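You operate a simulated robot arm through the tools that you are given. There is no shell and no other tool. Be economical: measure what you need, move in short steps, check, and stop when the job is done.

You run a simulated robot arm. Do the job below in one go: nothing can be reset, and whatever is moved stays where it is left.

TASK
Press the bearing named on the job card into the hub.
Fine: on the seal press; slide in, hands out from under the 150 N ram, lever down and up, then slide out again.

It is judged by the outcome, as a careful person would: the job done as asked, and still so three seconds after it is handed in. It fails if anything else is knocked over, pushed out of place, dropped, spilled or broken. Lids that push on must go on centred and level and be pressed home; caps that screw on are set level and turned clockwise until they are tight.

THE ROBOT
A 7-joint arm with a fingered hand on a trunk, on a base that drives. Base frame: it is fixed to the floor where the robot stands at the start and does not move with it; the origin is under the middle of the robot, x ahead of it, y to its left, z up; the surface under the hand at the start is at about z = 884. Readings come in mm, degrees, newtons and seconds.
With the tool pointing down near the work surface it reaches from about 300 to 700 mm from the robot's upright axis, wherever it stands. Its first joint turns from -166.0 to 166.0 degrees. Places, roughly: bearing press lever [700, 200, 1300]; bore of the hub on the press slide [500, 300, 900]; press slide [500, 300, 900]. Payload 4 kg.
The tool frame sits at the grasp point between the pads (the TCP): z along the fingers, y along the line on which they close. The tips reach 26 mm beyond it. The gripper opens to 148 mm. The gripper's body begins 73 mm behind the TCP. The gripper is a hand of 3 fingers: y runs from the thumb to the fingers, the wrist lies at [0, 0, -239] in the tool frame.
Orientation is told as [roll, pitch, yaw] about the base's x, y, z axes, in that order, counted from this pose: with the fingers straight down and closing along the base's y, the tool's x points along the base's -x, its y along +y and its z along -z.

THE INTERFACE
- The arm moves only by the tool step_arm. Its argument "targets" is a list of rows, each a list of 6 numbers: the shift along the tool's x, y, z in mm, then the turn, a rotation vector about the tool's x, y, z in degrees. In form: [[x, y, z, rx, ry, rz], ...]. A call has 1 to 20 rows; each row shifts and turns the commanded pose from where the row before left it, along the tool's axes as they then stand. A row lasts 0.2 s, in which the tool goes at most 50 mm and 8.6 degrees; a call with a longer step from one row to the next is refused whole. Where a pose cannot be reached the arm comes as near as it can. A force on the tool above 50 N (or 10 N above the force at the start of the call, whichever is more), or a blocked arm, ends the call early, and 0.2 s more pass. In this call time passes only in rows, and 0.2 s behind the last. It gives the time, the measured TCP pose, the force on the tool (base axes), the opening and the grip force at its end, in the units of the frame above (readings bear some noise), with the torque about the TCP (base axes, N m) and any sound that the robot's microphone picked up.
- Cameras (640 x 400 px; columns grow to the right, rows downward): "scene" is now at [27.5, 151.1, 1569.8]; the picture's right is [-0.02, -1.00, 0.00], its down [-0.58, 0.01, -0.81] and it looks along [0.81, -0.02, -0.58] (base axes); focal length 286 px, centre (320, 200). "wrist" rides on the gripper at [68, -39, -90] in the tool frame; the picture's right is [0.50, 0.87, 0.00], its down [-0.66, 0.38, -0.65] and it looks along [-0.57, 0.33, 0.76] (tool axes); focal length 222 px, centre (320, 200). There is no depth. A picture from a camera that has moved, and an enlarged one, comes with that camera's place and axes in the base frame and with its lens.
- snapshot(camera): a new picture of that camera. It takes no simulated time.
- raise_lower(by): slides the trunk up (or, below 0, down) by that many mm; the arm and the scene camera ride with it, the base frame stays. It gives what a move gives, with no picture.
- roll_base(legs): drives the robot by 1 to 6 legs, each [ahead, left, turn to the left] in mm, mm and degrees, along the robot's own axes; the way and the turn of a leg run together, so that a leg with both is an arc; at most 1500 mm and 180 degrees a leg. The arm and the cameras ride along, it lands a little off, and it stops where it bumps. It gives what a move gives.
- set_fingers(finger1, finger2, thumb_bend): sets how far each is bent, from 0 (flat) to 1 (curled in); at 0.3 the hand is open as for a grip, at 0.7 the pads meet at the TCP. One left out holds its place. A second passes; each finger stops where it meets its share of the squeeze, and holds until it gets a number again. It is the only way to open and close the hand. It gives what a move gives, with no picture; readings hold the bend of each and the force on the fingers (four entries, about 0 where the hand has none), thumb and palm.
- turn_head(pan, tilt): turns the head with the scene camera to pan (to the left, within 155 degrees either way) and tilt (down, from -29 to 69), counted from straight ahead of the robot. It gives what a move gives.
- enlarge(camera, box): a new picture of the part [left, top, right, bottom] of that camera's present view, enlarged. It takes no simulated time.
- hand_in(): hands the job in; it is judged then, once.

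Go step by step. Nothing tells you exact positions but the pictures and the camera data: compare them with the known pose of the tool, close in by small moves and look again before you grip or let go. The budget is 120 turns and 98 pictures, counting those below and the enlarged ones. Unless the task says otherwise, let go and move clear before handing in, and close with one line.

The tools are called after "Request:" as a command line: name --pt "numbers of a row" for each row, then --argument value for the rest, lists and objects as JSON in quotes. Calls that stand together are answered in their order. step_arm: Moves the arm, as the interface text tells. Its arguments: {"type":"object","properties":{"targets":{"type":"array","items":{"type":"array","items":{"type":"number"}}}},"required":["targets"]} The other tools are called the same way: raise_lower (by) slides the trunk up or down; set_fingers (finger1, finger2, thumb_bend) moves the fingers one by one; roll_base (legs) drives the base; turn_head (pan, tilt) turns the head that bears the scene camera; snapshot (camera) takes a picture; enlarge (camera, box) takes an enlarged picture of a part of a camera's view; hand_in () hands the job in.

At the start:

```text
t: 0.0
position: [463.5, 56.4, 999.7]
ee_rot: [-0.1, 0.0, 0.0]
force: [-0.2, 0.9, -0.2]
ft_torque: [0.04, -0.02, -0.02]
opening: 147.8
finger_force: 0.0
shape: jaw
bend: [0.3, 0.3, 0.3]
finger forces: [0.1, 0.1, 0.0, 0.1, 0.0, 0.1]
trunk travel left (down, up): [-525.0, 65.0]
robot x, y, heading: [0.7, -1.4, 0.0]
head pan, tilt: [-1.2, 35.7]
```

scene: 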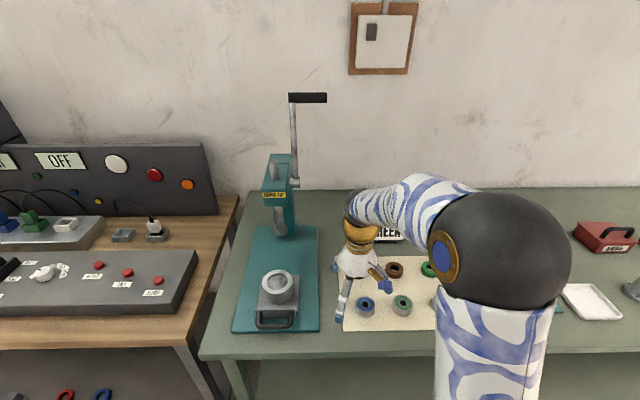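
wrist: 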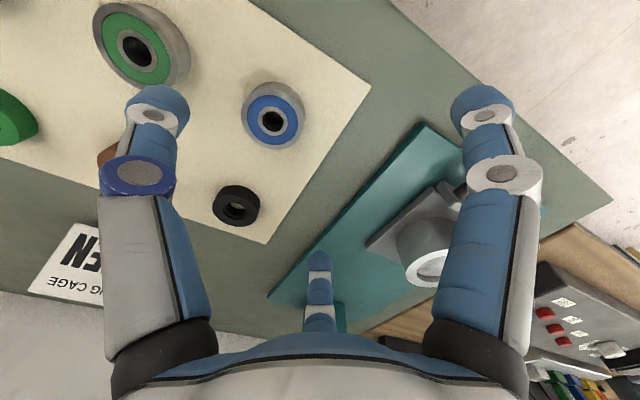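

I see a press with its slide and hub, a mat with coloured bearings, and a card partly hidden by the arm. I'll read the card and look at the press in detail.

Request:
enlarge --camera "wrist" --box '[0, 180, 160, 300]'

Request:
enlarge --camera "scene" --box '[220, 80, 460, 340]'

```text
3.33 times, centred on (80, 240) of wrist
camera zoom: at [397.3, 18.8, 1090.5], right [-0.5, 0.87, 0.0], down [0.66, 0.38, 0.65], along [0.57, 0.33, -0.76], focal length 740 px, centre (1120, 67)
```

zoom: 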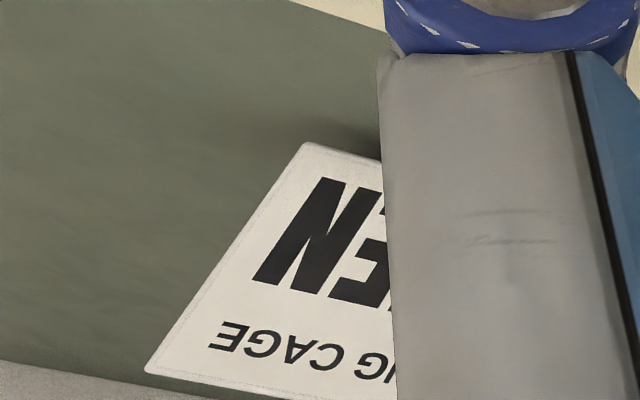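

```text
1.54 times, centred on (340, 210) of scene
camera zoom: at [27.5, 151.1, 1569.8], right [-0.02, -1.0, 0.0], down [-0.58, 0.01, -0.81], along [0.81, -0.02, -0.58], focal length 441 px, centre (289, 185)
```

zoom: 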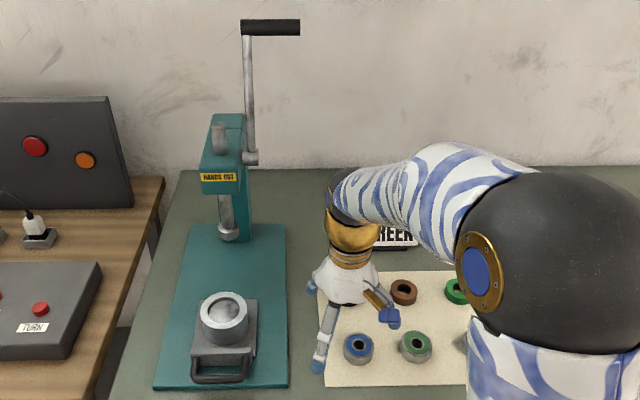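

The card seems to say "GREEN", ending "...NG CAGE", but the hand hides part of it. I'll raise the hand and shift right to see the whole mat and card.

Request:
step_arm --pt "0 0 -40 0 0 0" --pt "0 -20 -40 0 0 0" --pt "0 -40 -20 0 0 0" --pt "0 -40 -10 0 0 0" --pt "0 -40 0 0 0 0" --pt "0 -20 0 0 0 0"

Request:
snapshot --camera "wrist"

Request:
snapshot --camera "scene"

```text
t: 1.4
position: [464.6, -103.3, 1110.3]
ee_rot: [0.0, 0.1, 0.1]
force: [-0.3, 0.5, -0.6]
ft_torque: [0.04, 0.01, 0.0]
opening: 147.8
finger_force: 0.1
shape: jaw
bend: [0.3, 0.3, 0.3]
finger forces: [0.0, 0.1, 0.0, 0.0, 0.0, 0.0]
trunk travel left (down, up): [-525.0, 65.0]
robot x, y, heading: [-0.4, -1.2, 0.1]
head pan, tilt: [-1.2, 35.7]
```

```text
93 pictures are left
camera wrist: at [397.5, -141.7, 1200.6], right [-0.5, 0.87, 0.0], down [0.66, 0.38, 0.65], along [0.57, 0.33, -0.76], focal length 222 px, centre (320, 200)
```

wrist: 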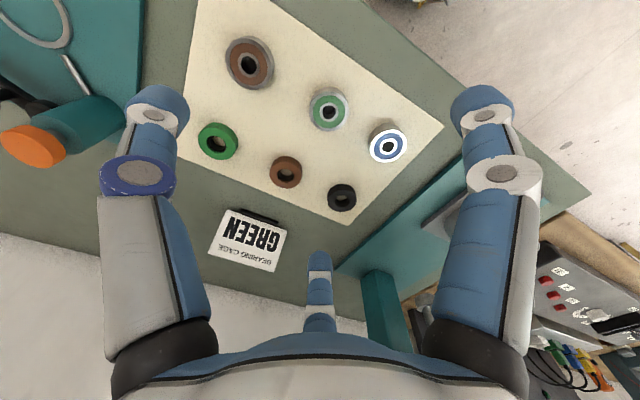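

```text
92 pictures are left
camera scene: at [27.5, 150.9, 1569.9], right [-0.02, -1.0, 0.0], down [-0.58, 0.01, -0.81], along [0.81, -0.02, -0.58], focal length 286 px, centre (320, 200)
```

scene: 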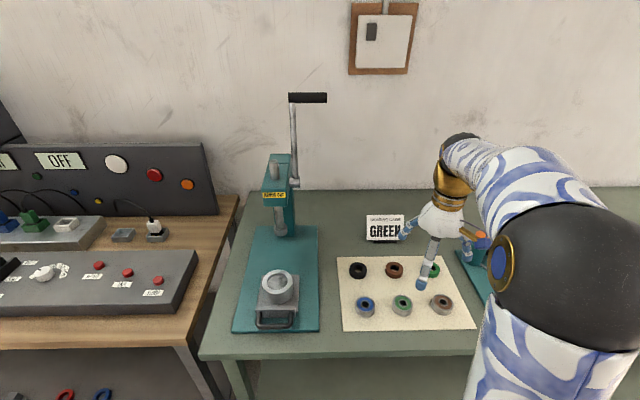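

The card says "BEARING CAGE GREEN". The front row appears to be bearings (steel rings with coloured cages) and the back row plain rings. I'll inspect these, and the press, more closely.

Request:
enlarge --camera "wrist" --box '[180, 30, 440, 280]'

Request:
enlarge --camera "scene" --box '[220, 230, 380, 340]'

Request:
enlarge --camera "scene" --box '[240, 80, 380, 240]'

Request:
turn_head --pan -45 --tilt 40

Request:
snapshot --camera "scene"

```text
1.60 times, centred on (310, 155) of wrist
camera zoom: at [397.5, -141.7, 1200.6], right [-0.5, 0.87, 0.0], down [0.66, 0.38, 0.65], along [0.57, 0.33, -0.76], focal length 355 px, centre (336, 272)
```

zoom: 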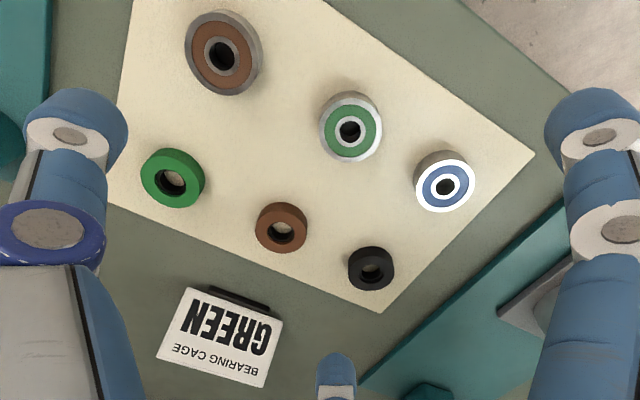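

```text
3.64 times, centred on (300, 285) of scene
camera zoom: at [27.5, 150.9, 1569.9], right [-0.02, -1.0, 0.0], down [-0.58, 0.01, -0.81], along [0.81, -0.02, -0.58], focal length 1042 px, centre (393, -109)
```

zoom: 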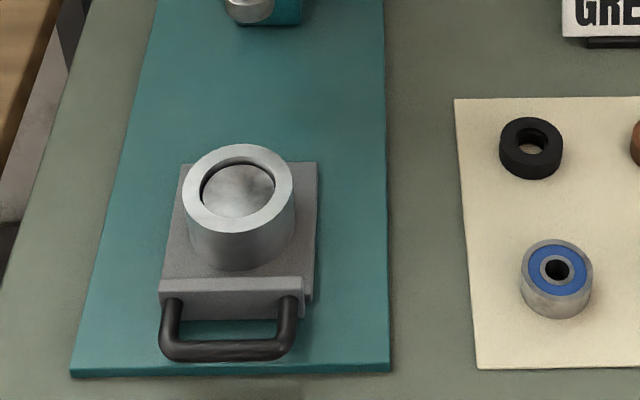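

```text
2.50 times, centred on (310, 160) of scene
camera zoom: at [27.5, 150.9, 1569.9], right [-0.02, -1.0, 0.0], down [-0.58, 0.01, -0.81], along [0.81, -0.02, -0.58], focal length 716 px, centre (345, 300)
```

zoom: 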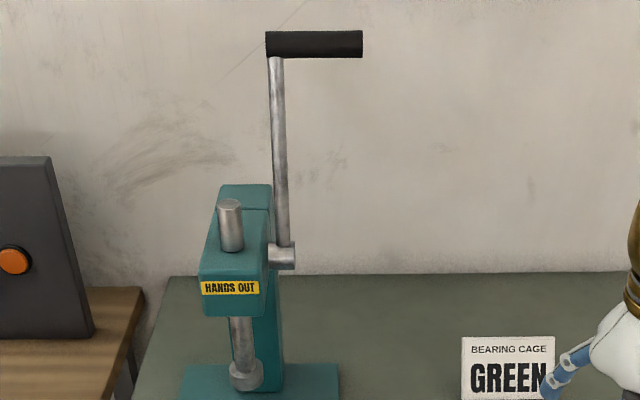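

```text
t: 2.5
position: [465.7, -102.0, 1109.5]
ee_rot: [0.0, 0.0, -0.1]
force: [0.6, 0.4, -0.1]
ft_torque: [0.0, -0.01, -0.02]
opening: 147.9
finger_force: 0.1
shape: jaw
bend: [0.3, 0.3, 0.3]
finger forces: [0.0, 0.0, 0.0, 0.0, 0.1, 0.0]
trunk travel left (down, up): [-525.0, 65.0]
robot x, y, heading: [-0.0, -2.2, -0.1]
head pan, tilt: [-45.0, 40.0]
```

```text
88 pictures are left
camera scene: at [-0.1, 92.8, 1563.3], right [-0.71, -0.71, 0.0], down [-0.45, 0.45, -0.77], along [0.54, -0.54, -0.64], focal length 286 px, centre (320, 200)
```

scene: 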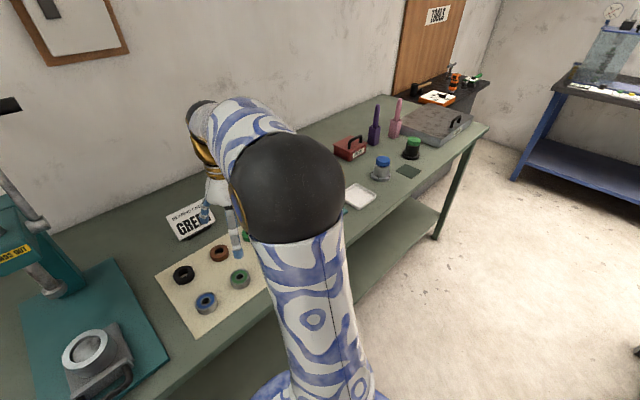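

The target is the steel bearing with the green cage, front row centre at about (477, -80). The hub sits on the pulled-out slide at about (515, 250), and the ram is at about (663, 251). I'll part-close the three-finger hand so it clears the neighbouring parts, and go above the bearing.

Request:
turn_head --pan 0 --tilt 40

Request:
set_fingers --finger1 0.47 --finger2 0.47 --thumb_bend 0.47

Request:
step_arm --pt "-6 11 30 0 0 0" --pt "-6 11 40 0 0 0" --pt "0 0 40 0 0 0" --pt "0 0 0 0 0 0"

Request:
snapshot --camera "wrist"

Request:
snapshot --camera "scene"

```text
t: 3.6
position: [465.5, -101.5, 1110.1]
ee_rot: [0.0, 0.0, -0.1]
force: [-0.4, 0.3, 0.2]
ft_torque: [0.01, 0.01, 0.0]
opening: 148.0
finger_force: 0.0
shape: jaw
bend: [0.3, 0.3, 0.3]
finger forces: [0.1, 0.0, 0.0, 0.0, 0.0, 0.0]
trunk travel left (down, up): [-525.0, 65.0]
robot x, y, heading: [2.3, -0.9, 0.1]
head pan, tilt: [0.0, 40.0]
```

```text
t: 4.6
position: [464.3, -102.5, 1111.0]
ee_rot: [0.0, 0.1, -0.1]
force: [-0.5, 0.4, 0.2]
ft_torque: [-0.04, 0.02, 0.01]
opening: 72.6
finger_force: 0.1
shape: fingers
bend: [0.47, 0.47, 0.47]
finger forces: [0.2, 0.0, 0.0, 0.1, 0.0, 0.0]
trunk travel left (down, up): [-525.0, 65.0]
robot x, y, heading: [-0.4, 2.7, -0.0]
head pan, tilt: [0.0, 40.0]
```

```text
t: 5.6
position: [477.5, -80.8, 998.7]
ee_rot: [0.1, -0.1, 0.0]
force: [0.1, -0.3, -0.9]
ft_torque: [0.02, 0.01, -0.02]
opening: 72.4
finger_force: 0.1
shape: fingers
bend: [0.47, 0.47, 0.47]
finger forces: [0.0, 0.0, 0.1, 0.0, 0.1, 0.0]
trunk travel left (down, up): [-525.0, 65.0]
robot x, y, heading: [0.8, 0.0, -0.2]
head pan, tilt: [0.0, 40.0]
```

```text
87 pictures are left
camera wrist: at [410.4, -118.6, 1089.5], right [-0.5, 0.87, 0.0], down [0.66, 0.38, 0.65], along [0.57, 0.33, -0.76], focal length 222 px, centre (320, 200)
```

wrist: 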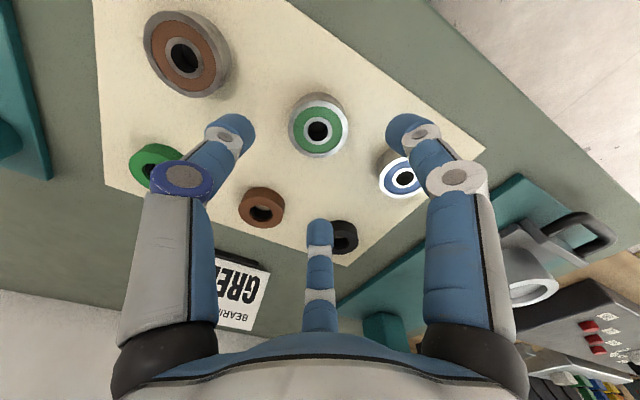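

```text
86 pictures are left
camera scene: at [24.8, 152.9, 1563.3], right [0.0, -1.0, 0.0], down [-0.64, 0.0, -0.77], along [0.77, 0.0, -0.64], focal length 286 px, centre (320, 200)
```

scene: 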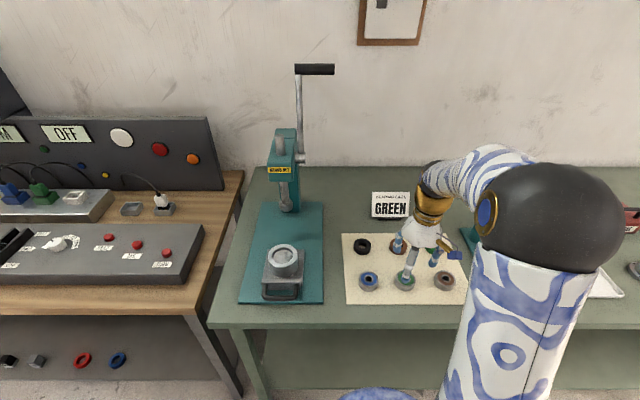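

The bearing is centred under the hand (column 318, against an axis column of 320). I'll descend partway and check the tip height against the bearing top.

Request:
step_arm --pt "0 0 30 0 0 0" --pt "0 0 30 0 0 0" --pt "0 0 4 0 0 0"

Request:
snapshot --camera "wrist"

Request:
enlarge --camera "scene" --box '[340, 220, 480, 310]'

```text
t: 6.4
position: [477.8, -81.9, 935.6]
ee_rot: [0.0, 0.0, 0.0]
force: [-0.5, 0.1, 1.0]
ft_torque: [-0.03, 0.01, 0.02]
opening: 72.4
finger_force: 0.1
shape: fingers
bend: [0.47, 0.47, 0.47]
finger forces: [0.0, 0.1, 0.1, 0.0, 0.1, 0.0]
trunk travel left (down, up): [-525.0, 65.0]
robot x, y, heading: [1.9, -3.9, 0.1]
head pan, tilt: [0.0, 40.0]
```

```text
85 pictures are left
camera wrist: at [409.7, -119.0, 1026.0], right [-0.5, 0.87, 0.0], down [0.66, 0.38, 0.65], along [0.57, 0.33, -0.76], focal length 222 px, centre (320, 200)
```

wrist: 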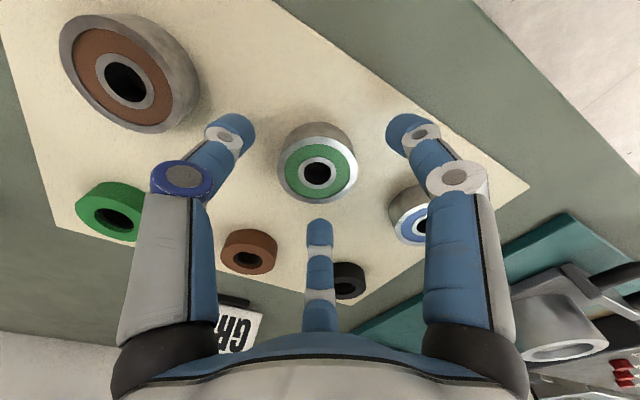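

```text
4.44 times, centred on (410, 265) of scene
camera zoom: at [24.9, 152.9, 1563.3], right [0.0, -1.0, 0.0], down [-0.64, 0.0, -0.77], along [0.77, 0.0, -0.64], focal length 1273 px, centre (-80, -89)
```

zoom: 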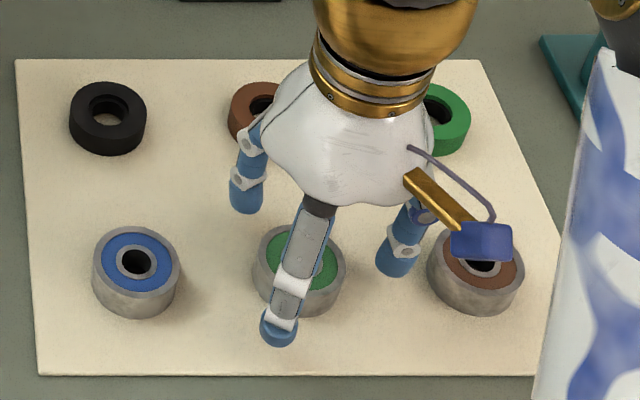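

The bearing top is at about z = 907 and roughly 51 mm across, still centred. I'll go down to about z = 919 so the tips take the upper half of it, nudge slightly, then close.

Request:
step_arm --pt "0 -1 10 0 0 0" --pt "0 0 6 0 0 0"

Request:
set_fingers --finger1 0.52 --finger2 0.52 --thumb_bend 0.52

Request:
snapshot --camera "wrist"

Request:
enlarge --camera "scene" --box '[340, 220, 480, 310]'

```text
t: 7.0
position: [476.3, -81.7, 919.5]
ee_rot: [0.0, 0.0, -0.1]
force: [-0.1, -0.3, -0.3]
ft_torque: [-0.01, 0.01, -0.01]
opening: 72.5
finger_force: 0.1
shape: fingers
bend: [0.47, 0.47, 0.47]
finger forces: [0.0, 0.0, 0.0, 0.1, 0.0, 0.0]
trunk travel left (down, up): [-525.0, 65.0]
robot x, y, heading: [2.1, -0.3, -0.1]
head pan, tilt: [0.0, 40.0]
```

```text
t: 8.0
position: [476.4, -80.9, 919.5]
ee_rot: [0.1, 0.0, 0.0]
force: [-0.3, 1.4, -0.3]
ft_torque: [0.02, 0.04, 0.0]
opening: 55.9
finger_force: 0.0
shape: fingers
bend: [0.52, 0.52, 0.52]
finger forces: [0.1, 0.0, 0.0, 0.0, 0.0, 0.0]
trunk travel left (down, up): [-525.0, 65.0]
robot x, y, heading: [0.6, 1.1, -0.1]
head pan, tilt: [0.0, 40.0]
```

```text
83 pictures are left
camera wrist: at [409.6, -120.2, 1010.5], right [-0.5, 0.87, 0.0], down [0.66, 0.38, 0.65], along [0.57, 0.33, -0.76], focal length 222 px, centre (320, 200)
```

wrist: 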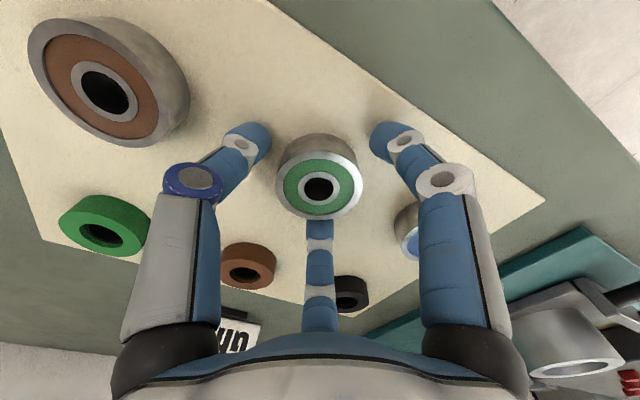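

```text
4.44 times, centred on (410, 265) of scene
camera zoom: at [24.8, 152.9, 1563.3], right [0.0, -1.0, 0.0], down [-0.64, 0.0, -0.77], along [0.77, 0.0, -0.64], focal length 1273 px, centre (-80, -89)
```

zoom: 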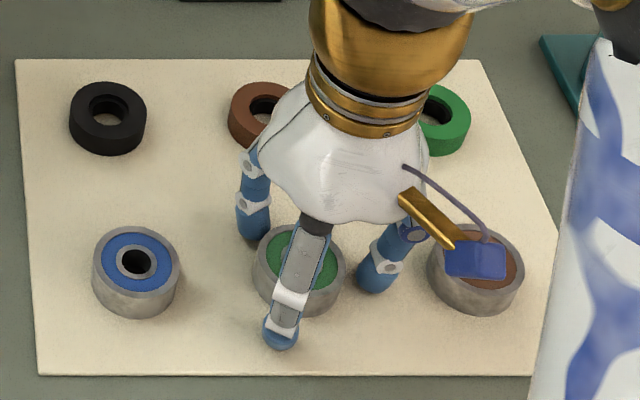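

The fingers surround the bearing evenly. I'll rise 4 mm so a good part of the bearing sticks out below the tips for entering the bore, then close.

Request:
step_arm --pt "0 0 -4 0 0 0"

Request:
set_fingers --finger1 0.6 --finger2 0.6 --thumb_bend 0.6

Request:
snapshot --camera "wrist"

```text
t: 8.4
position: [476.6, -81.7, 923.3]
ee_rot: [0.0, 0.0, -0.1]
force: [0.0, -0.6, 0.4]
ft_torque: [0.03, -0.03, 0.0]
opening: 56.0
finger_force: 0.1
shape: fingers
bend: [0.52, 0.52, 0.52]
finger forces: [0.0, 0.1, 0.1, 0.1, 0.0, 0.1]
trunk travel left (down, up): [-525.0, 65.0]
robot x, y, heading: [-1.8, 0.4, -0.0]
head pan, tilt: [0.0, 40.0]
```

```text
t: 9.4
position: [475.9, -82.0, 922.9]
ee_rot: [-0.1, 0.0, 0.0]
force: [-0.2, -0.2, 0.3]
ft_torque: [-0.04, -0.02, 0.04]
opening: 38.4
finger_force: 4.4
shape: fingers
bend: [0.57, 0.56, 0.58]
finger forces: [2.2, 3.7, 0.0, 0.0, 3.5, 0.0]
trunk travel left (down, up): [-525.0, 65.0]
robot x, y, heading: [-1.5, 1.7, -0.1]
head pan, tilt: [0.0, 40.0]
```

```text
81 pictures are left
camera wrist: at [409.5, -120.2, 1014.4], right [-0.5, 0.87, 0.0], down [0.66, 0.38, 0.65], along [0.57, 0.33, -0.76], focal length 222 px, centre (320, 200)
```

wrist: 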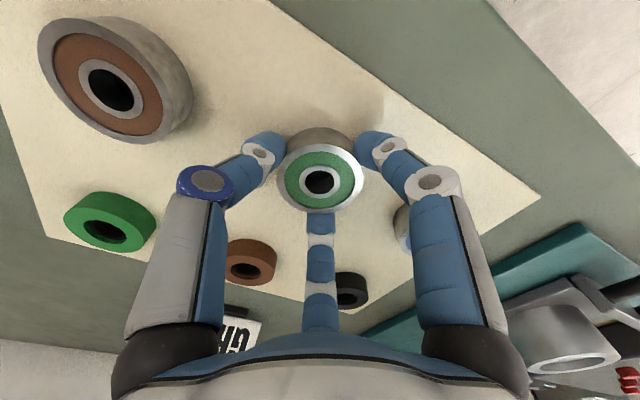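

All three fingers touch. I'll squeeze firmer, then lift and look.

Request:
set_fingers --finger1 0.7 --finger2 0.7 --thumb_bend 0.7

Request:
step_arm --pt "0 0 -10 0 0 0" --pt "0 0 -20 0 0 0" --pt "0 0 -30 0 0 0" --pt "0 0 -20 0 0 0" --pt "0 0 0 0 0 0"

Request:
snapshot --camera "wrist"

Request:
enlarge --camera "scene" --box '[340, 200, 480, 290]'

```text
t: 10.4
position: [476.5, -82.2, 924.0]
ee_rot: [0.1, 0.0, 0.1]
force: [0.9, -0.8, 0.3]
ft_torque: [0.01, 0.0, 0.01]
opening: 36.0
finger_force: 17.7
shape: fingers
bend: [0.57, 0.55, 0.61]
finger forces: [10.2, 11.0, 0.0, 0.1, 13.7, 0.0]
trunk travel left (down, up): [-525.0, 65.0]
robot x, y, heading: [0.4, -0.7, -0.1]
head pan, tilt: [0.0, 40.0]
```

```text
t: 11.6
position: [476.5, -82.1, 1004.0]
ee_rot: [-0.1, 0.1, 0.0]
force: [0.3, 0.2, -1.1]
ft_torque: [-0.02, 0.02, -0.03]
opening: 36.0
finger_force: 17.1
shape: fingers
bend: [0.57, 0.55, 0.61]
finger forces: [10.1, 11.0, 0.0, 0.1, 13.4, 0.0]
trunk travel left (down, up): [-525.0, 65.0]
robot x, y, heading: [3.4, -3.0, 0.3]
head pan, tilt: [0.0, 40.0]
```

```text
80 pictures are left
camera wrist: at [410.1, -120.5, 1094.5], right [-0.5, 0.87, 0.0], down [0.66, 0.38, 0.65], along [0.57, 0.33, -0.76], focal length 222 px, centre (320, 200)
```

wrist: 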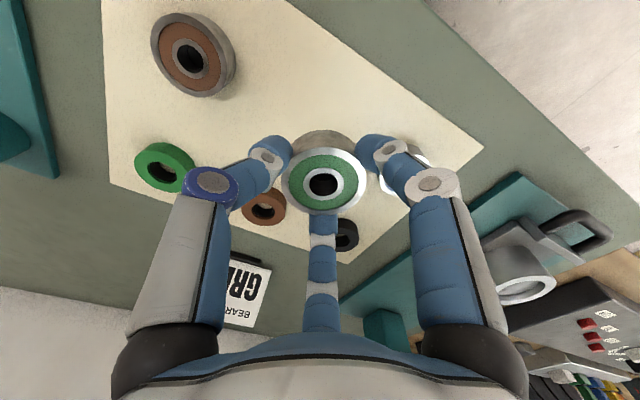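

```text
4.44 times, centred on (410, 245) of scene
camera zoom: at [25.0, 152.9, 1563.3], right [0.0, -1.0, 0.0], down [-0.64, 0.0, -0.77], along [0.77, 0.0, -0.64], focal length 1273 px, centre (-80, 0)
```

zoom: 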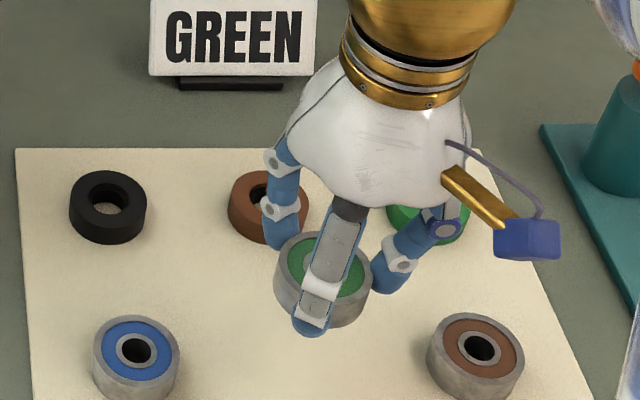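

The bearing is held, level and nearly centred (offset about (-1, +2) mm in base). Now I'll carry it over at a safe height to short of the hub and look.

Request:
step_arm --pt "0 0 -25 0 0 0" --pt "0 10 -25 0 0 0" --pt "0 30 -10 0 0 0" --pt "-2 35 0 0 0 0" --pt "-2 35 0 0 0 0" --pt "-2 35 0 0 0 0" --pt "-2 35 0 0 0 0" --pt "-2 30 0 0 0 0" --pt "-2 20 0 0 0 0" --pt "0 10 0 0 0 0" --pt "0 0 0 0 0 0"

Request:
snapshot --camera "wrist"

Request:
snapshot --camera "scene"

```text
t: 14.0
position: [489.2, 158.9, 1063.7]
ee_rot: [-0.1, 0.0, 0.1]
force: [-0.2, -0.1, -2.2]
ft_torque: [-0.03, 0.04, -0.01]
opening: 35.7
finger_force: 16.8
shape: fingers
bend: [0.57, 0.55, 0.61]
finger forces: [9.9, 11.0, 0.0, 0.0, 13.4, 0.0]
trunk travel left (down, up): [-525.0, 65.0]
robot x, y, heading: [4.2, -3.3, 0.2]
head pan, tilt: [0.0, 40.0]
```

```text
78 pictures are left
camera wrist: at [421.8, 120.0, 1153.9], right [-0.5, 0.87, 0.0], down [0.66, 0.38, 0.65], along [0.57, 0.33, -0.76], focal length 222 px, centre (320, 200)
```

wrist: 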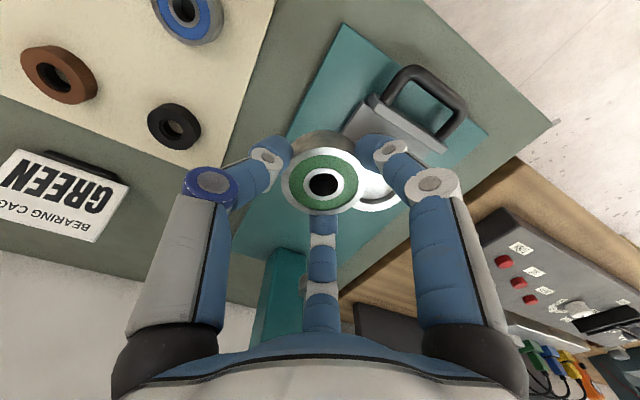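

```text
77 pictures are left
camera scene: at [25.0, 153.1, 1563.3], right [0.0, -1.0, 0.0], down [-0.64, 0.0, -0.77], along [0.77, 0.0, -0.64], focal length 286 px, centre (320, 200)
```

scene: 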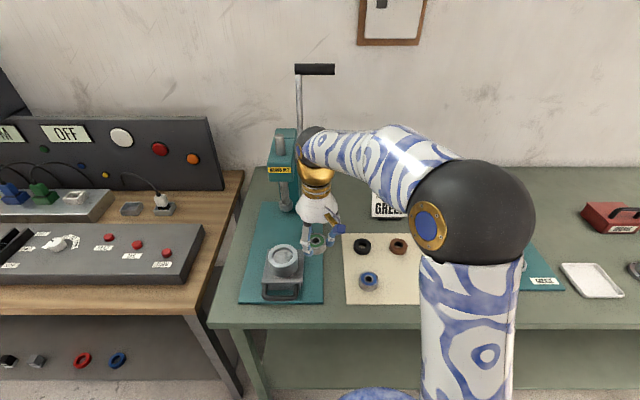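

The hub rim triangulates to about (532, 253, 941). I'll take a sharp close-up of it from the scene camera before approaching.

Request:
enlarge --camera "scene" --box '[250, 225, 330, 305]'

Request:
enlarge --camera "wrist" --box '[240, 60, 480, 240]'

```text
5.00 times, centred on (290, 265) of scene
camera zoom: at [25.0, 153.1, 1563.3], right [0.0, -1.0, 0.0], down [-0.64, 0.0, -0.77], along [0.77, 0.0, -0.64], focal length 1433 px, centre (470, -125)
```

zoom: 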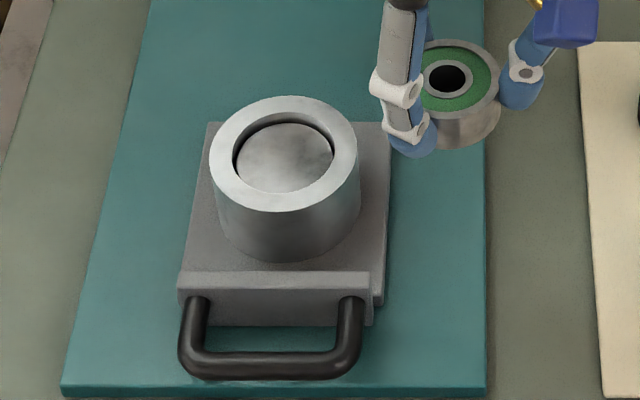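

```text
2.22 times, centred on (360, 150) of wrist
camera zoom: at [421.8, 120.0, 1153.9], right [-0.5, 0.87, 0.0], down [0.66, 0.38, 0.65], along [0.57, 0.33, -0.76], focal length 494 px, centre (231, 311)
```

zoom: 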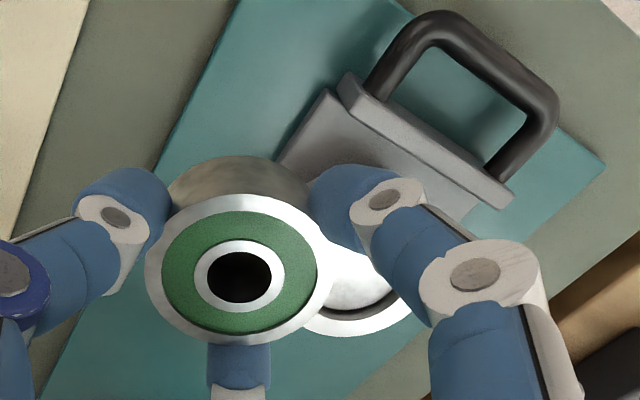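

The hub rim centre is at about (534, 256, 941), OD about 82 mm, bore just over the bearing's size. The press head front is at about x = 615, leaving roughly 30 mm for the hand. I'll move above the hub in small steps.

Request:
step_arm --pt "-8 24 0 0 0 0" --pt "-10 24 0 0 0 0" --pt "-10 24 0 0 0 0" --pt "-10 22 10 0 0 0" --pt "-8 0 10 0 0 0" --pt "0 0 0 0 0 0"

Request:
snapshot --camera "wrist"

Request:
enlarge --camera "scene" --box '[220, 100, 380, 310]'

```text
t: 15.4
position: [534.8, 252.9, 1043.6]
ee_rot: [0.0, 0.0, -0.1]
force: [0.7, 0.4, -2.1]
ft_torque: [0.02, -0.03, -0.01]
opening: 35.6
finger_force: 16.8
shape: fingers
bend: [0.57, 0.55, 0.61]
finger forces: [10.1, 11.0, 0.1, 0.0, 13.3, 0.0]
trunk travel left (down, up): [-525.0, 65.0]
robot x, y, heading: [-0.1, 2.1, -0.0]
head pan, tilt: [0.0, 40.0]
```

```text
74 pictures are left
camera wrist: at [467.2, 214.0, 1134.4], right [-0.5, 0.87, 0.0], down [0.66, 0.38, 0.65], along [0.57, 0.33, -0.76], focal length 222 px, centre (320, 200)
```

wrist: 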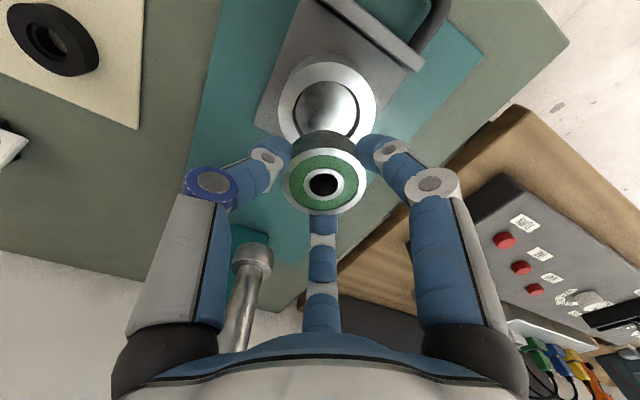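

```text
1.90 times, centred on (300, 205) of scene
camera zoom: at [25.0, 153.0, 1563.3], right [0.0, -1.0, 0.0], down [-0.64, 0.0, -0.77], along [0.77, 0.0, -0.64], focal length 546 px, centre (358, 190)
```

zoom: 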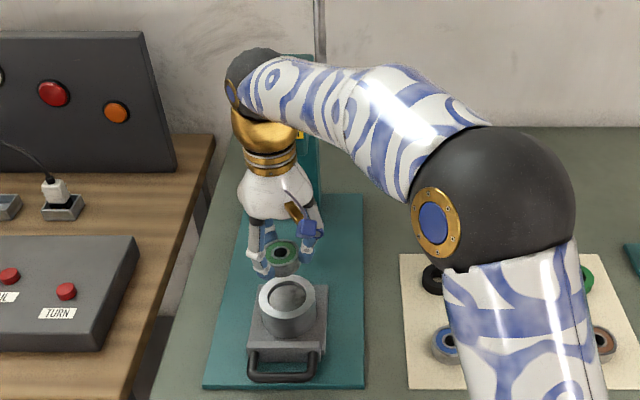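

Ram and hub are both visible; I need a sharper view to fix the hub position.

Request:
enlarge --camera "wrist" --box '[240, 20, 420, 220]'

Request:
enlarge --camera "scene" --box '[260, 200, 340, 300]'

```text
2.00 times, centred on (330, 120) of wrist
camera zoom: at [467.2, 214.0, 1134.4], right [-0.5, 0.87, 0.0], down [0.66, 0.38, 0.65], along [0.57, 0.33, -0.76], focal length 444 px, centre (300, 360)
```

zoom: 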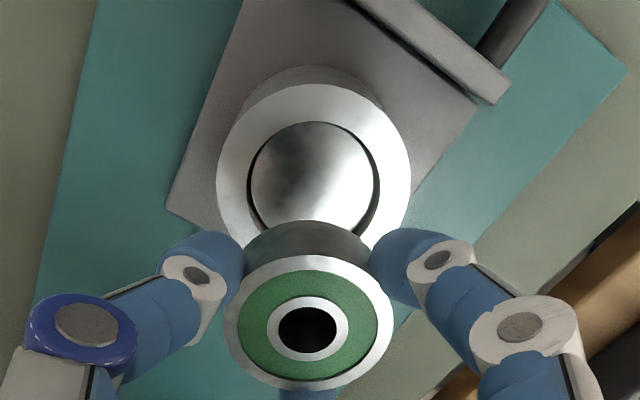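

```text
4.00 times, centred on (300, 250) of scene
camera zoom: at [25.0, 153.0, 1563.3], right [0.0, -1.0, 0.0], down [-0.64, 0.0, -0.77], along [0.77, 0.0, -0.64], focal length 1146 px, centre (400, 0)
```

zoom: 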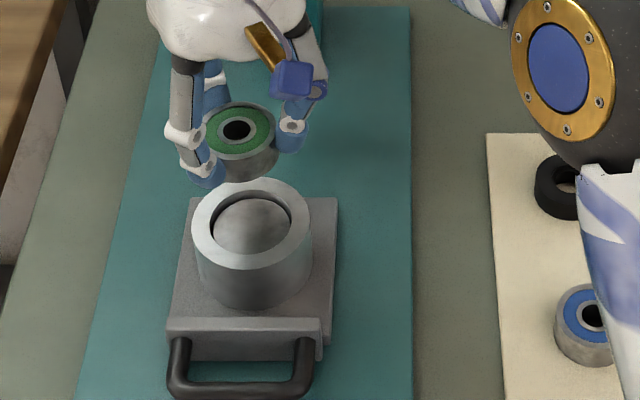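

Comparing bearing and hub in both views with the same biases, the hub is about (-16, -5) mm from the bearing and about 50 mm below its underside. I'll correct and lower part of the way.

Request:
step_arm --pt "8 -3 5 0 0 0" --pt "8 -2 10 0 0 0" --pt "0 0 10 0 0 0" --pt "0 0 0 0 0 0"

Request:
enlarge --camera "wrist" --box '[240, 60, 400, 260]'

Request:
enlarge --camera "scene" --box '[260, 220, 340, 300]'

```text
t: 16.4
position: [518.0, 248.0, 1018.1]
ee_rot: [0.0, 0.0, 0.0]
force: [0.2, 0.0, -1.9]
ft_torque: [0.03, 0.01, 0.01]
opening: 35.7
finger_force: 16.6
shape: fingers
bend: [0.57, 0.55, 0.61]
finger forces: [10.1, 11.1, 0.1, 0.0, 13.4, 0.0]
trunk travel left (down, up): [-525.0, 65.0]
robot x, y, heading: [-0.7, 1.3, -0.2]
head pan, tilt: [0.0, 40.0]
```

```text
2.00 times, centred on (320, 160) of wrist
camera zoom: at [451.2, 209.3, 1109.1], right [-0.5, 0.87, 0.0], down [0.66, 0.38, 0.65], along [0.57, 0.33, -0.76], focal length 444 px, centre (320, 280)
```

zoom: 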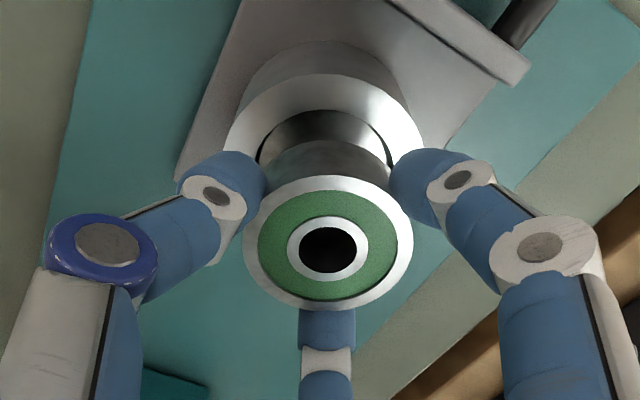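

```text
5.00 times, centred on (300, 260) of scene
camera zoom: at [25.1, 153.1, 1563.3], right [0.0, -1.0, 0.0], down [-0.64, 0.0, -0.77], along [0.77, 0.0, -0.64], focal length 1433 px, centre (420, -100)
```

zoom: 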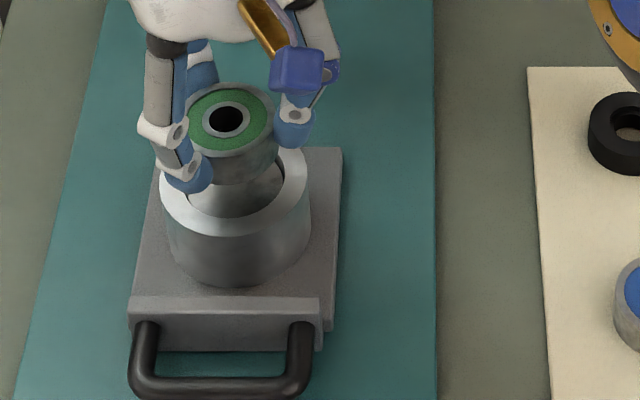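

The two are nearly coaxial now; the remaining correction is about (-2, -1) mm. I'll apply it and lower 12 mm.

Request:
step_arm --pt "2 -1 6 0 0 0" --pt "0 0 6 0 0 0" --pt "0 0 0 0 0 0"

Request:
enlarge --camera "wrist" --box '[240, 80, 400, 260]'

Request:
enlarge --camera "scene" --box '[260, 220, 340, 300]'

```text
t: 17.2
position: [516.9, 245.7, 1006.2]
ee_rot: [-0.1, 0.0, 0.0]
force: [0.6, 0.3, -1.5]
ft_torque: [0.0, 0.02, 0.02]
opening: 35.6
finger_force: 16.4
shape: fingers
bend: [0.57, 0.55, 0.61]
finger forces: [10.1, 11.1, 0.1, 0.0, 13.4, 0.1]
trunk travel left (down, up): [-525.0, 65.0]
robot x, y, heading: [1.3, 0.8, -0.0]
head pan, tilt: [0.0, 40.0]
```

```text
2.22 times, centred on (320, 170) of wrist
camera zoom: at [449.6, 208.2, 1097.3], right [-0.5, 0.87, 0.0], down [0.66, 0.38, 0.65], along [0.57, 0.33, -0.76], focal length 494 px, centre (320, 267)
```

zoom: 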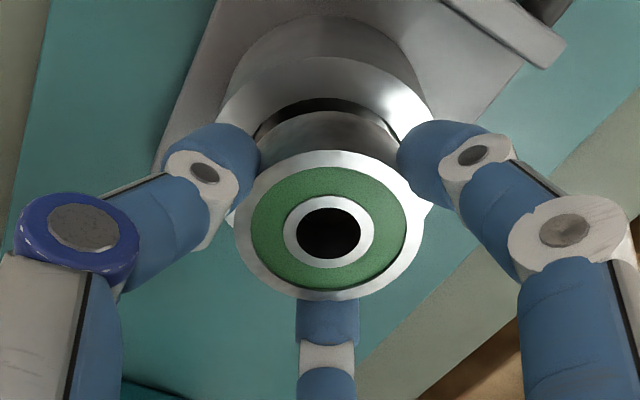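

```text
5.00 times, centred on (300, 260) of scene
camera zoom: at [25.0, 153.1, 1563.3], right [0.0, -1.0, 0.0], down [-0.64, 0.0, -0.77], along [0.77, 0.0, -0.64], focal length 1433 px, centre (420, -100)
```

zoom: 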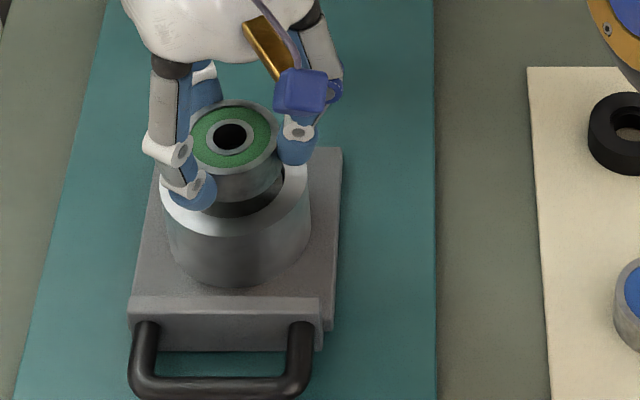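

Columns agree in both views (scene y matches within 0.5 mm, wrist right-axis within 1 mm). I'll lower 6 mm and recheck.

Request:
step_arm --pt "0 0 6 0 0 0" --pt "0 0 0 0 0 0"

Request:
enlarge --camera "wrist" --box '[240, 80, 400, 260]'

Request:
enlarge --camera "scene" --box '[265, 230, 315, 280]'

```text
t: 17.8
position: [517.1, 246.6, 1001.0]
ee_rot: [0.0, 0.0, -0.1]
force: [-0.2, 0.7, -3.0]
ft_torque: [0.0, 0.0, 0.01]
opening: 35.5
finger_force: 16.8
shape: fingers
bend: [0.57, 0.55, 0.61]
finger forces: [10.1, 11.1, 0.0, 0.1, 13.3, 0.0]
trunk travel left (down, up): [-525.0, 65.0]
robot x, y, heading: [-1.4, 0.6, 0.0]
head pan, tilt: [0.0, 40.0]
```

```text
2.22 times, centred on (320, 170) of wrist
camera zoom: at [449.6, 208.0, 1091.5], right [-0.5, 0.87, 0.0], down [0.66, 0.38, 0.65], along [0.57, 0.33, -0.76], focal length 494 px, centre (320, 267)
```

zoom: 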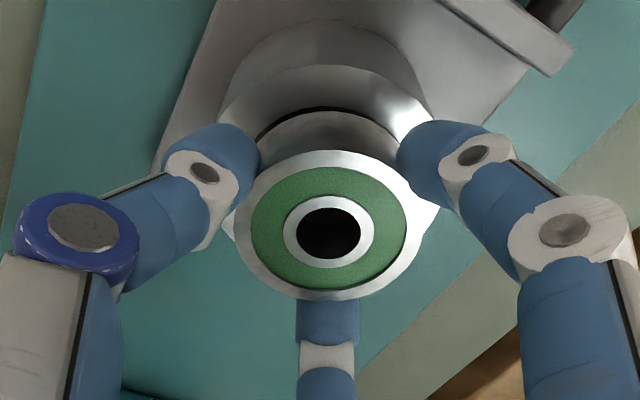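

```text
8.00 times, centred on (290, 255) of scene
camera zoom: at [25.0, 153.1, 1563.3], right [0.0, -1.0, 0.0], down [-0.64, 0.0, -0.77], along [0.77, 0.0, -0.64], focal length 2292 px, centre (560, -240)
```

zoom: 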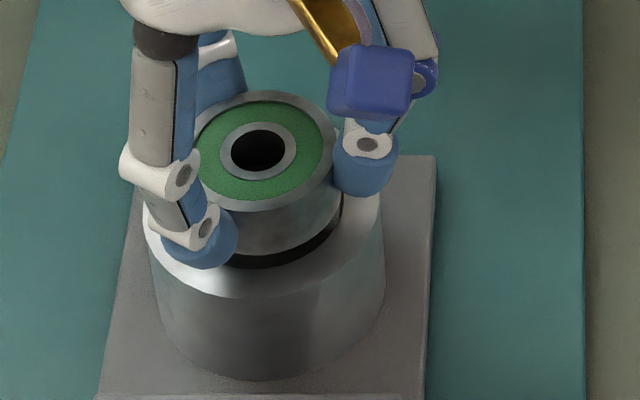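

Only about 6 mm remains. I'll shift +0.7 mm in y and lower slowly, watching force and torque.

Request:
step_arm --pt "0 0.7 2 0 0 0" --pt "0 0 1.5 0 0 0" --pt "0 0 1 0 0 0" --pt "0 0 0 0 0 0"

Request:
enlarge --camera "wrist" --box '[260, 110, 390, 210]'

Request:
enlarge --camera "scene" --box '[265, 230, 315, 280]'

```text
t: 18.8
position: [515.8, 247.3, 995.8]
ee_rot: [0.0, -0.1, 0.1]
force: [0.4, -0.6, -1.8]
ft_torque: [-0.04, 0.0, 0.02]
opening: 35.4
finger_force: 17.0
shape: fingers
bend: [0.57, 0.55, 0.61]
finger forces: [10.2, 11.1, 0.0, 0.0, 13.3, 0.0]
trunk travel left (down, up): [-525.0, 65.0]
robot x, y, heading: [-1.9, 2.0, 0.0]
head pan, tilt: [0.0, 40.0]
```

```text
4.00 times, centred on (325, 160) of wrist
camera zoom: at [449.6, 208.8, 1087.0], right [-0.5, 0.87, 0.0], down [0.66, 0.38, 0.65], along [0.57, 0.33, -0.76], focal length 888 px, centre (300, 360)
```

zoom: 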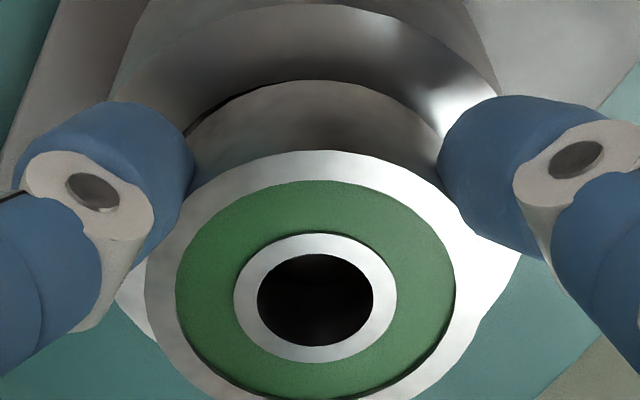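

```text
8.00 times, centred on (290, 255) of scene
camera zoom: at [25.0, 153.1, 1563.3], right [0.0, -1.0, 0.0], down [-0.64, 0.0, -0.77], along [0.77, 0.0, -0.64], focal length 2292 px, centre (560, -240)
```

zoom: 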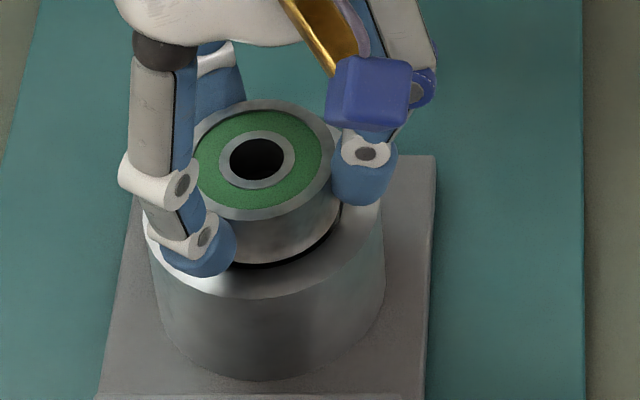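

Very close now: a thin dark gap shows on the -y side, so I'll shift back 0.5 mm in -y and lower another 2.5 mm.

Request:
step_arm --pt "0 -0.5 1 0 0 0" --pt "0 0 1.5 0 0 0" --pt "0 0 0 0 0 0"

Request:
enlarge --camera "wrist" --box '[260, 110, 390, 210]'

Request:
enlarge --camera "scene" --box '[265, 230, 315, 280]'

```text
t: 19.6
position: [517.6, 246.8, 993.3]
ee_rot: [0.0, 0.0, 0.0]
force: [-0.4, -0.9, -2.7]
ft_torque: [0.01, -0.01, 0.04]
opening: 35.5
finger_force: 17.3
shape: fingers
bend: [0.57, 0.55, 0.61]
finger forces: [10.1, 11.0, 0.0, 0.0, 13.2, 0.1]
trunk travel left (down, up): [-525.0, 65.0]
robot x, y, heading: [-2.7, 1.3, 0.0]
head pan, tilt: [0.0, 40.0]
```

```text
4.00 times, centred on (325, 160) of wrist
camera zoom: at [449.6, 208.2, 1084.4], right [-0.5, 0.87, 0.0], down [0.66, 0.38, 0.65], along [0.57, 0.33, -0.76], focal length 888 px, centre (300, 360)
```

zoom: 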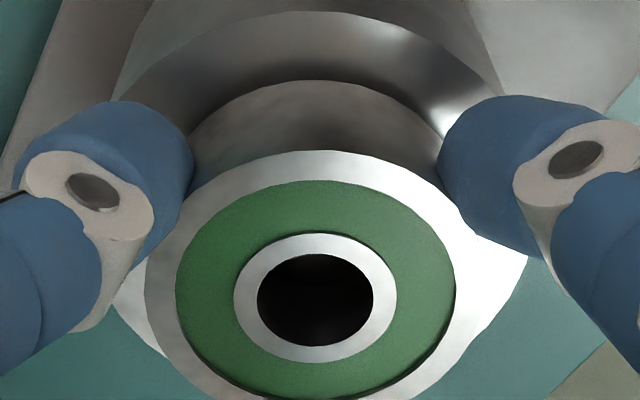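

```text
8.00 times, centred on (290, 255) of scene
camera zoom: at [25.0, 153.1, 1563.3], right [0.0, -1.0, 0.0], down [-0.64, 0.0, -0.77], along [0.77, 0.0, -0.64], focal length 2292 px, centre (560, -240)
```

zoom: 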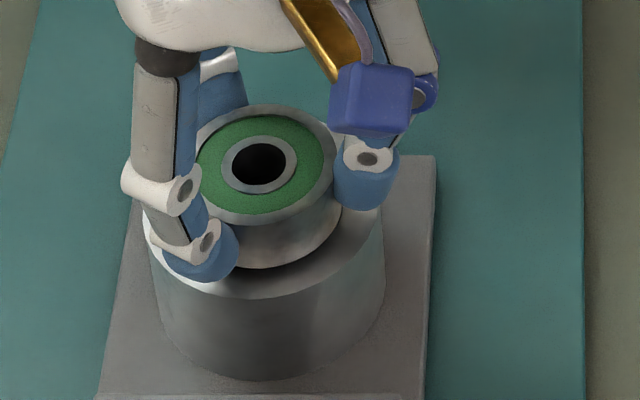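

The underside is about at rim level. I'll nudge +1 mm in x and lower in 1 mm steps, feeling for contact.

Request:
step_arm --pt "-1 0 1 0 0 0" --pt "0 0 1 0 0 0" --pt "0 0 1 0 0 0" --pt "0 0 0 0 0 0"

Request:
enlarge --camera "wrist" --box '[260, 110, 390, 210]'

Request:
enlarge --camera "scene" --box '[265, 230, 315, 280]'

```text
t: 20.6
position: [518.5, 247.3, 990.1]
ee_rot: [0.1, -0.1, -0.1]
force: [-0.3, -0.8, -3.3]
ft_torque: [0.02, 0.0, -0.01]
opening: 35.8
finger_force: 16.9
shape: fingers
bend: [0.57, 0.55, 0.61]
finger forces: [10.0, 11.1, 0.1, 0.0, 13.3, 0.1]
trunk travel left (down, up): [-525.0, 65.0]
robot x, y, heading: [-0.6, -2.5, -0.1]
head pan, tilt: [0.0, 40.0]
```

```text
4.00 times, centred on (325, 160) of wrist
camera zoom: at [450.7, 208.2, 1081.3], right [-0.5, 0.87, 0.0], down [0.66, 0.38, 0.65], along [0.57, 0.33, -0.76], focal length 888 px, centre (300, 360)
```

zoom: 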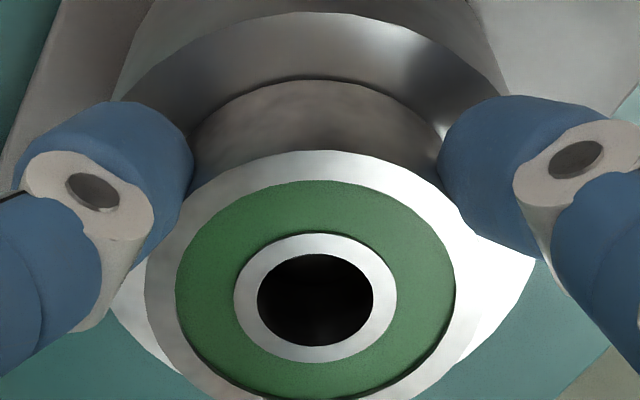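

```text
8.00 times, centred on (290, 255) of scene
camera zoom: at [25.0, 153.1, 1563.3], right [0.0, -1.0, 0.0], down [-0.64, 0.0, -0.77], along [0.77, 0.0, -0.64], focal length 2292 px, centre (560, -240)
```

zoom: 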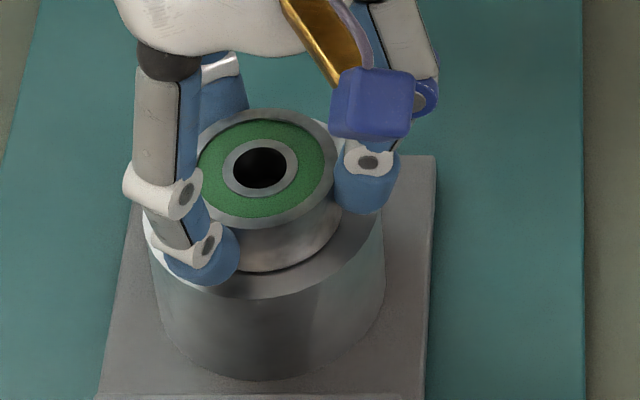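

No contact force and the bearing looks to be entering the bore. I'll keep lowering gently.

Request:
step_arm --pt "0 0 1 0 0 0" --pt "0 0 1 0 0 0" --pt "0 0 1 0 0 0" --pt "0 0 0 0 0 0"

Request:
enlarge --camera "wrist" --box '[260, 110, 390, 210]'

Request:
enlarge --camera "scene" --box '[265, 230, 315, 280]'

```text
t: 21.6
position: [517.9, 245.3, 989.1]
ee_rot: [0.0, -0.1, 0.0]
force: [1.3, 0.2, 9.7]
ft_torque: [0.0, 0.08, 0.03]
opening: 35.6
finger_force: 19.0
shape: fingers
bend: [0.57, 0.55, 0.62]
finger forces: [10.9, 11.9, 0.1, 0.0, 14.8, 0.1]
trunk travel left (down, up): [-525.0, 65.0]
robot x, y, heading: [3.5, -1.7, 0.1]
head pan, tilt: [0.0, 40.0]
```

```text
4.00 times, centred on (325, 160) of wrist
camera zoom: at [450.1, 207.9, 1079.0], right [-0.5, 0.87, 0.0], down [0.65, 0.38, 0.65], along [0.57, 0.33, -0.76], focal length 888 px, centre (300, 360)
```

zoom: 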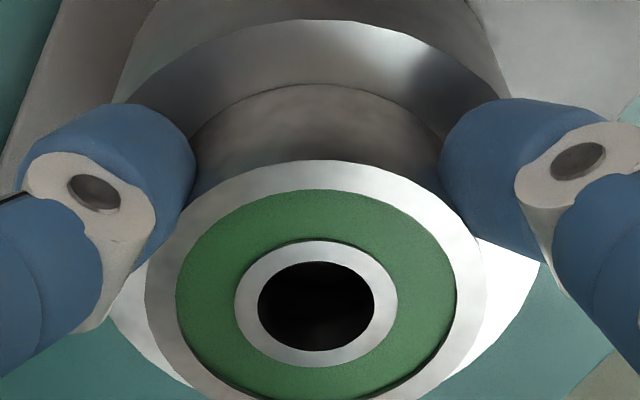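

```text
8.00 times, centred on (290, 255) of scene
camera zoom: at [24.2, 152.6, 1563.5], right [0.0, -1.0, 0.0], down [-0.64, 0.0, -0.77], along [0.77, 0.0, -0.64], focal length 2292 px, centre (560, -240)
```

zoom: 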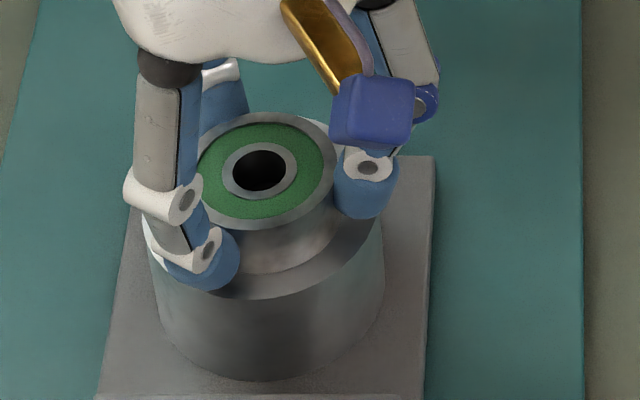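

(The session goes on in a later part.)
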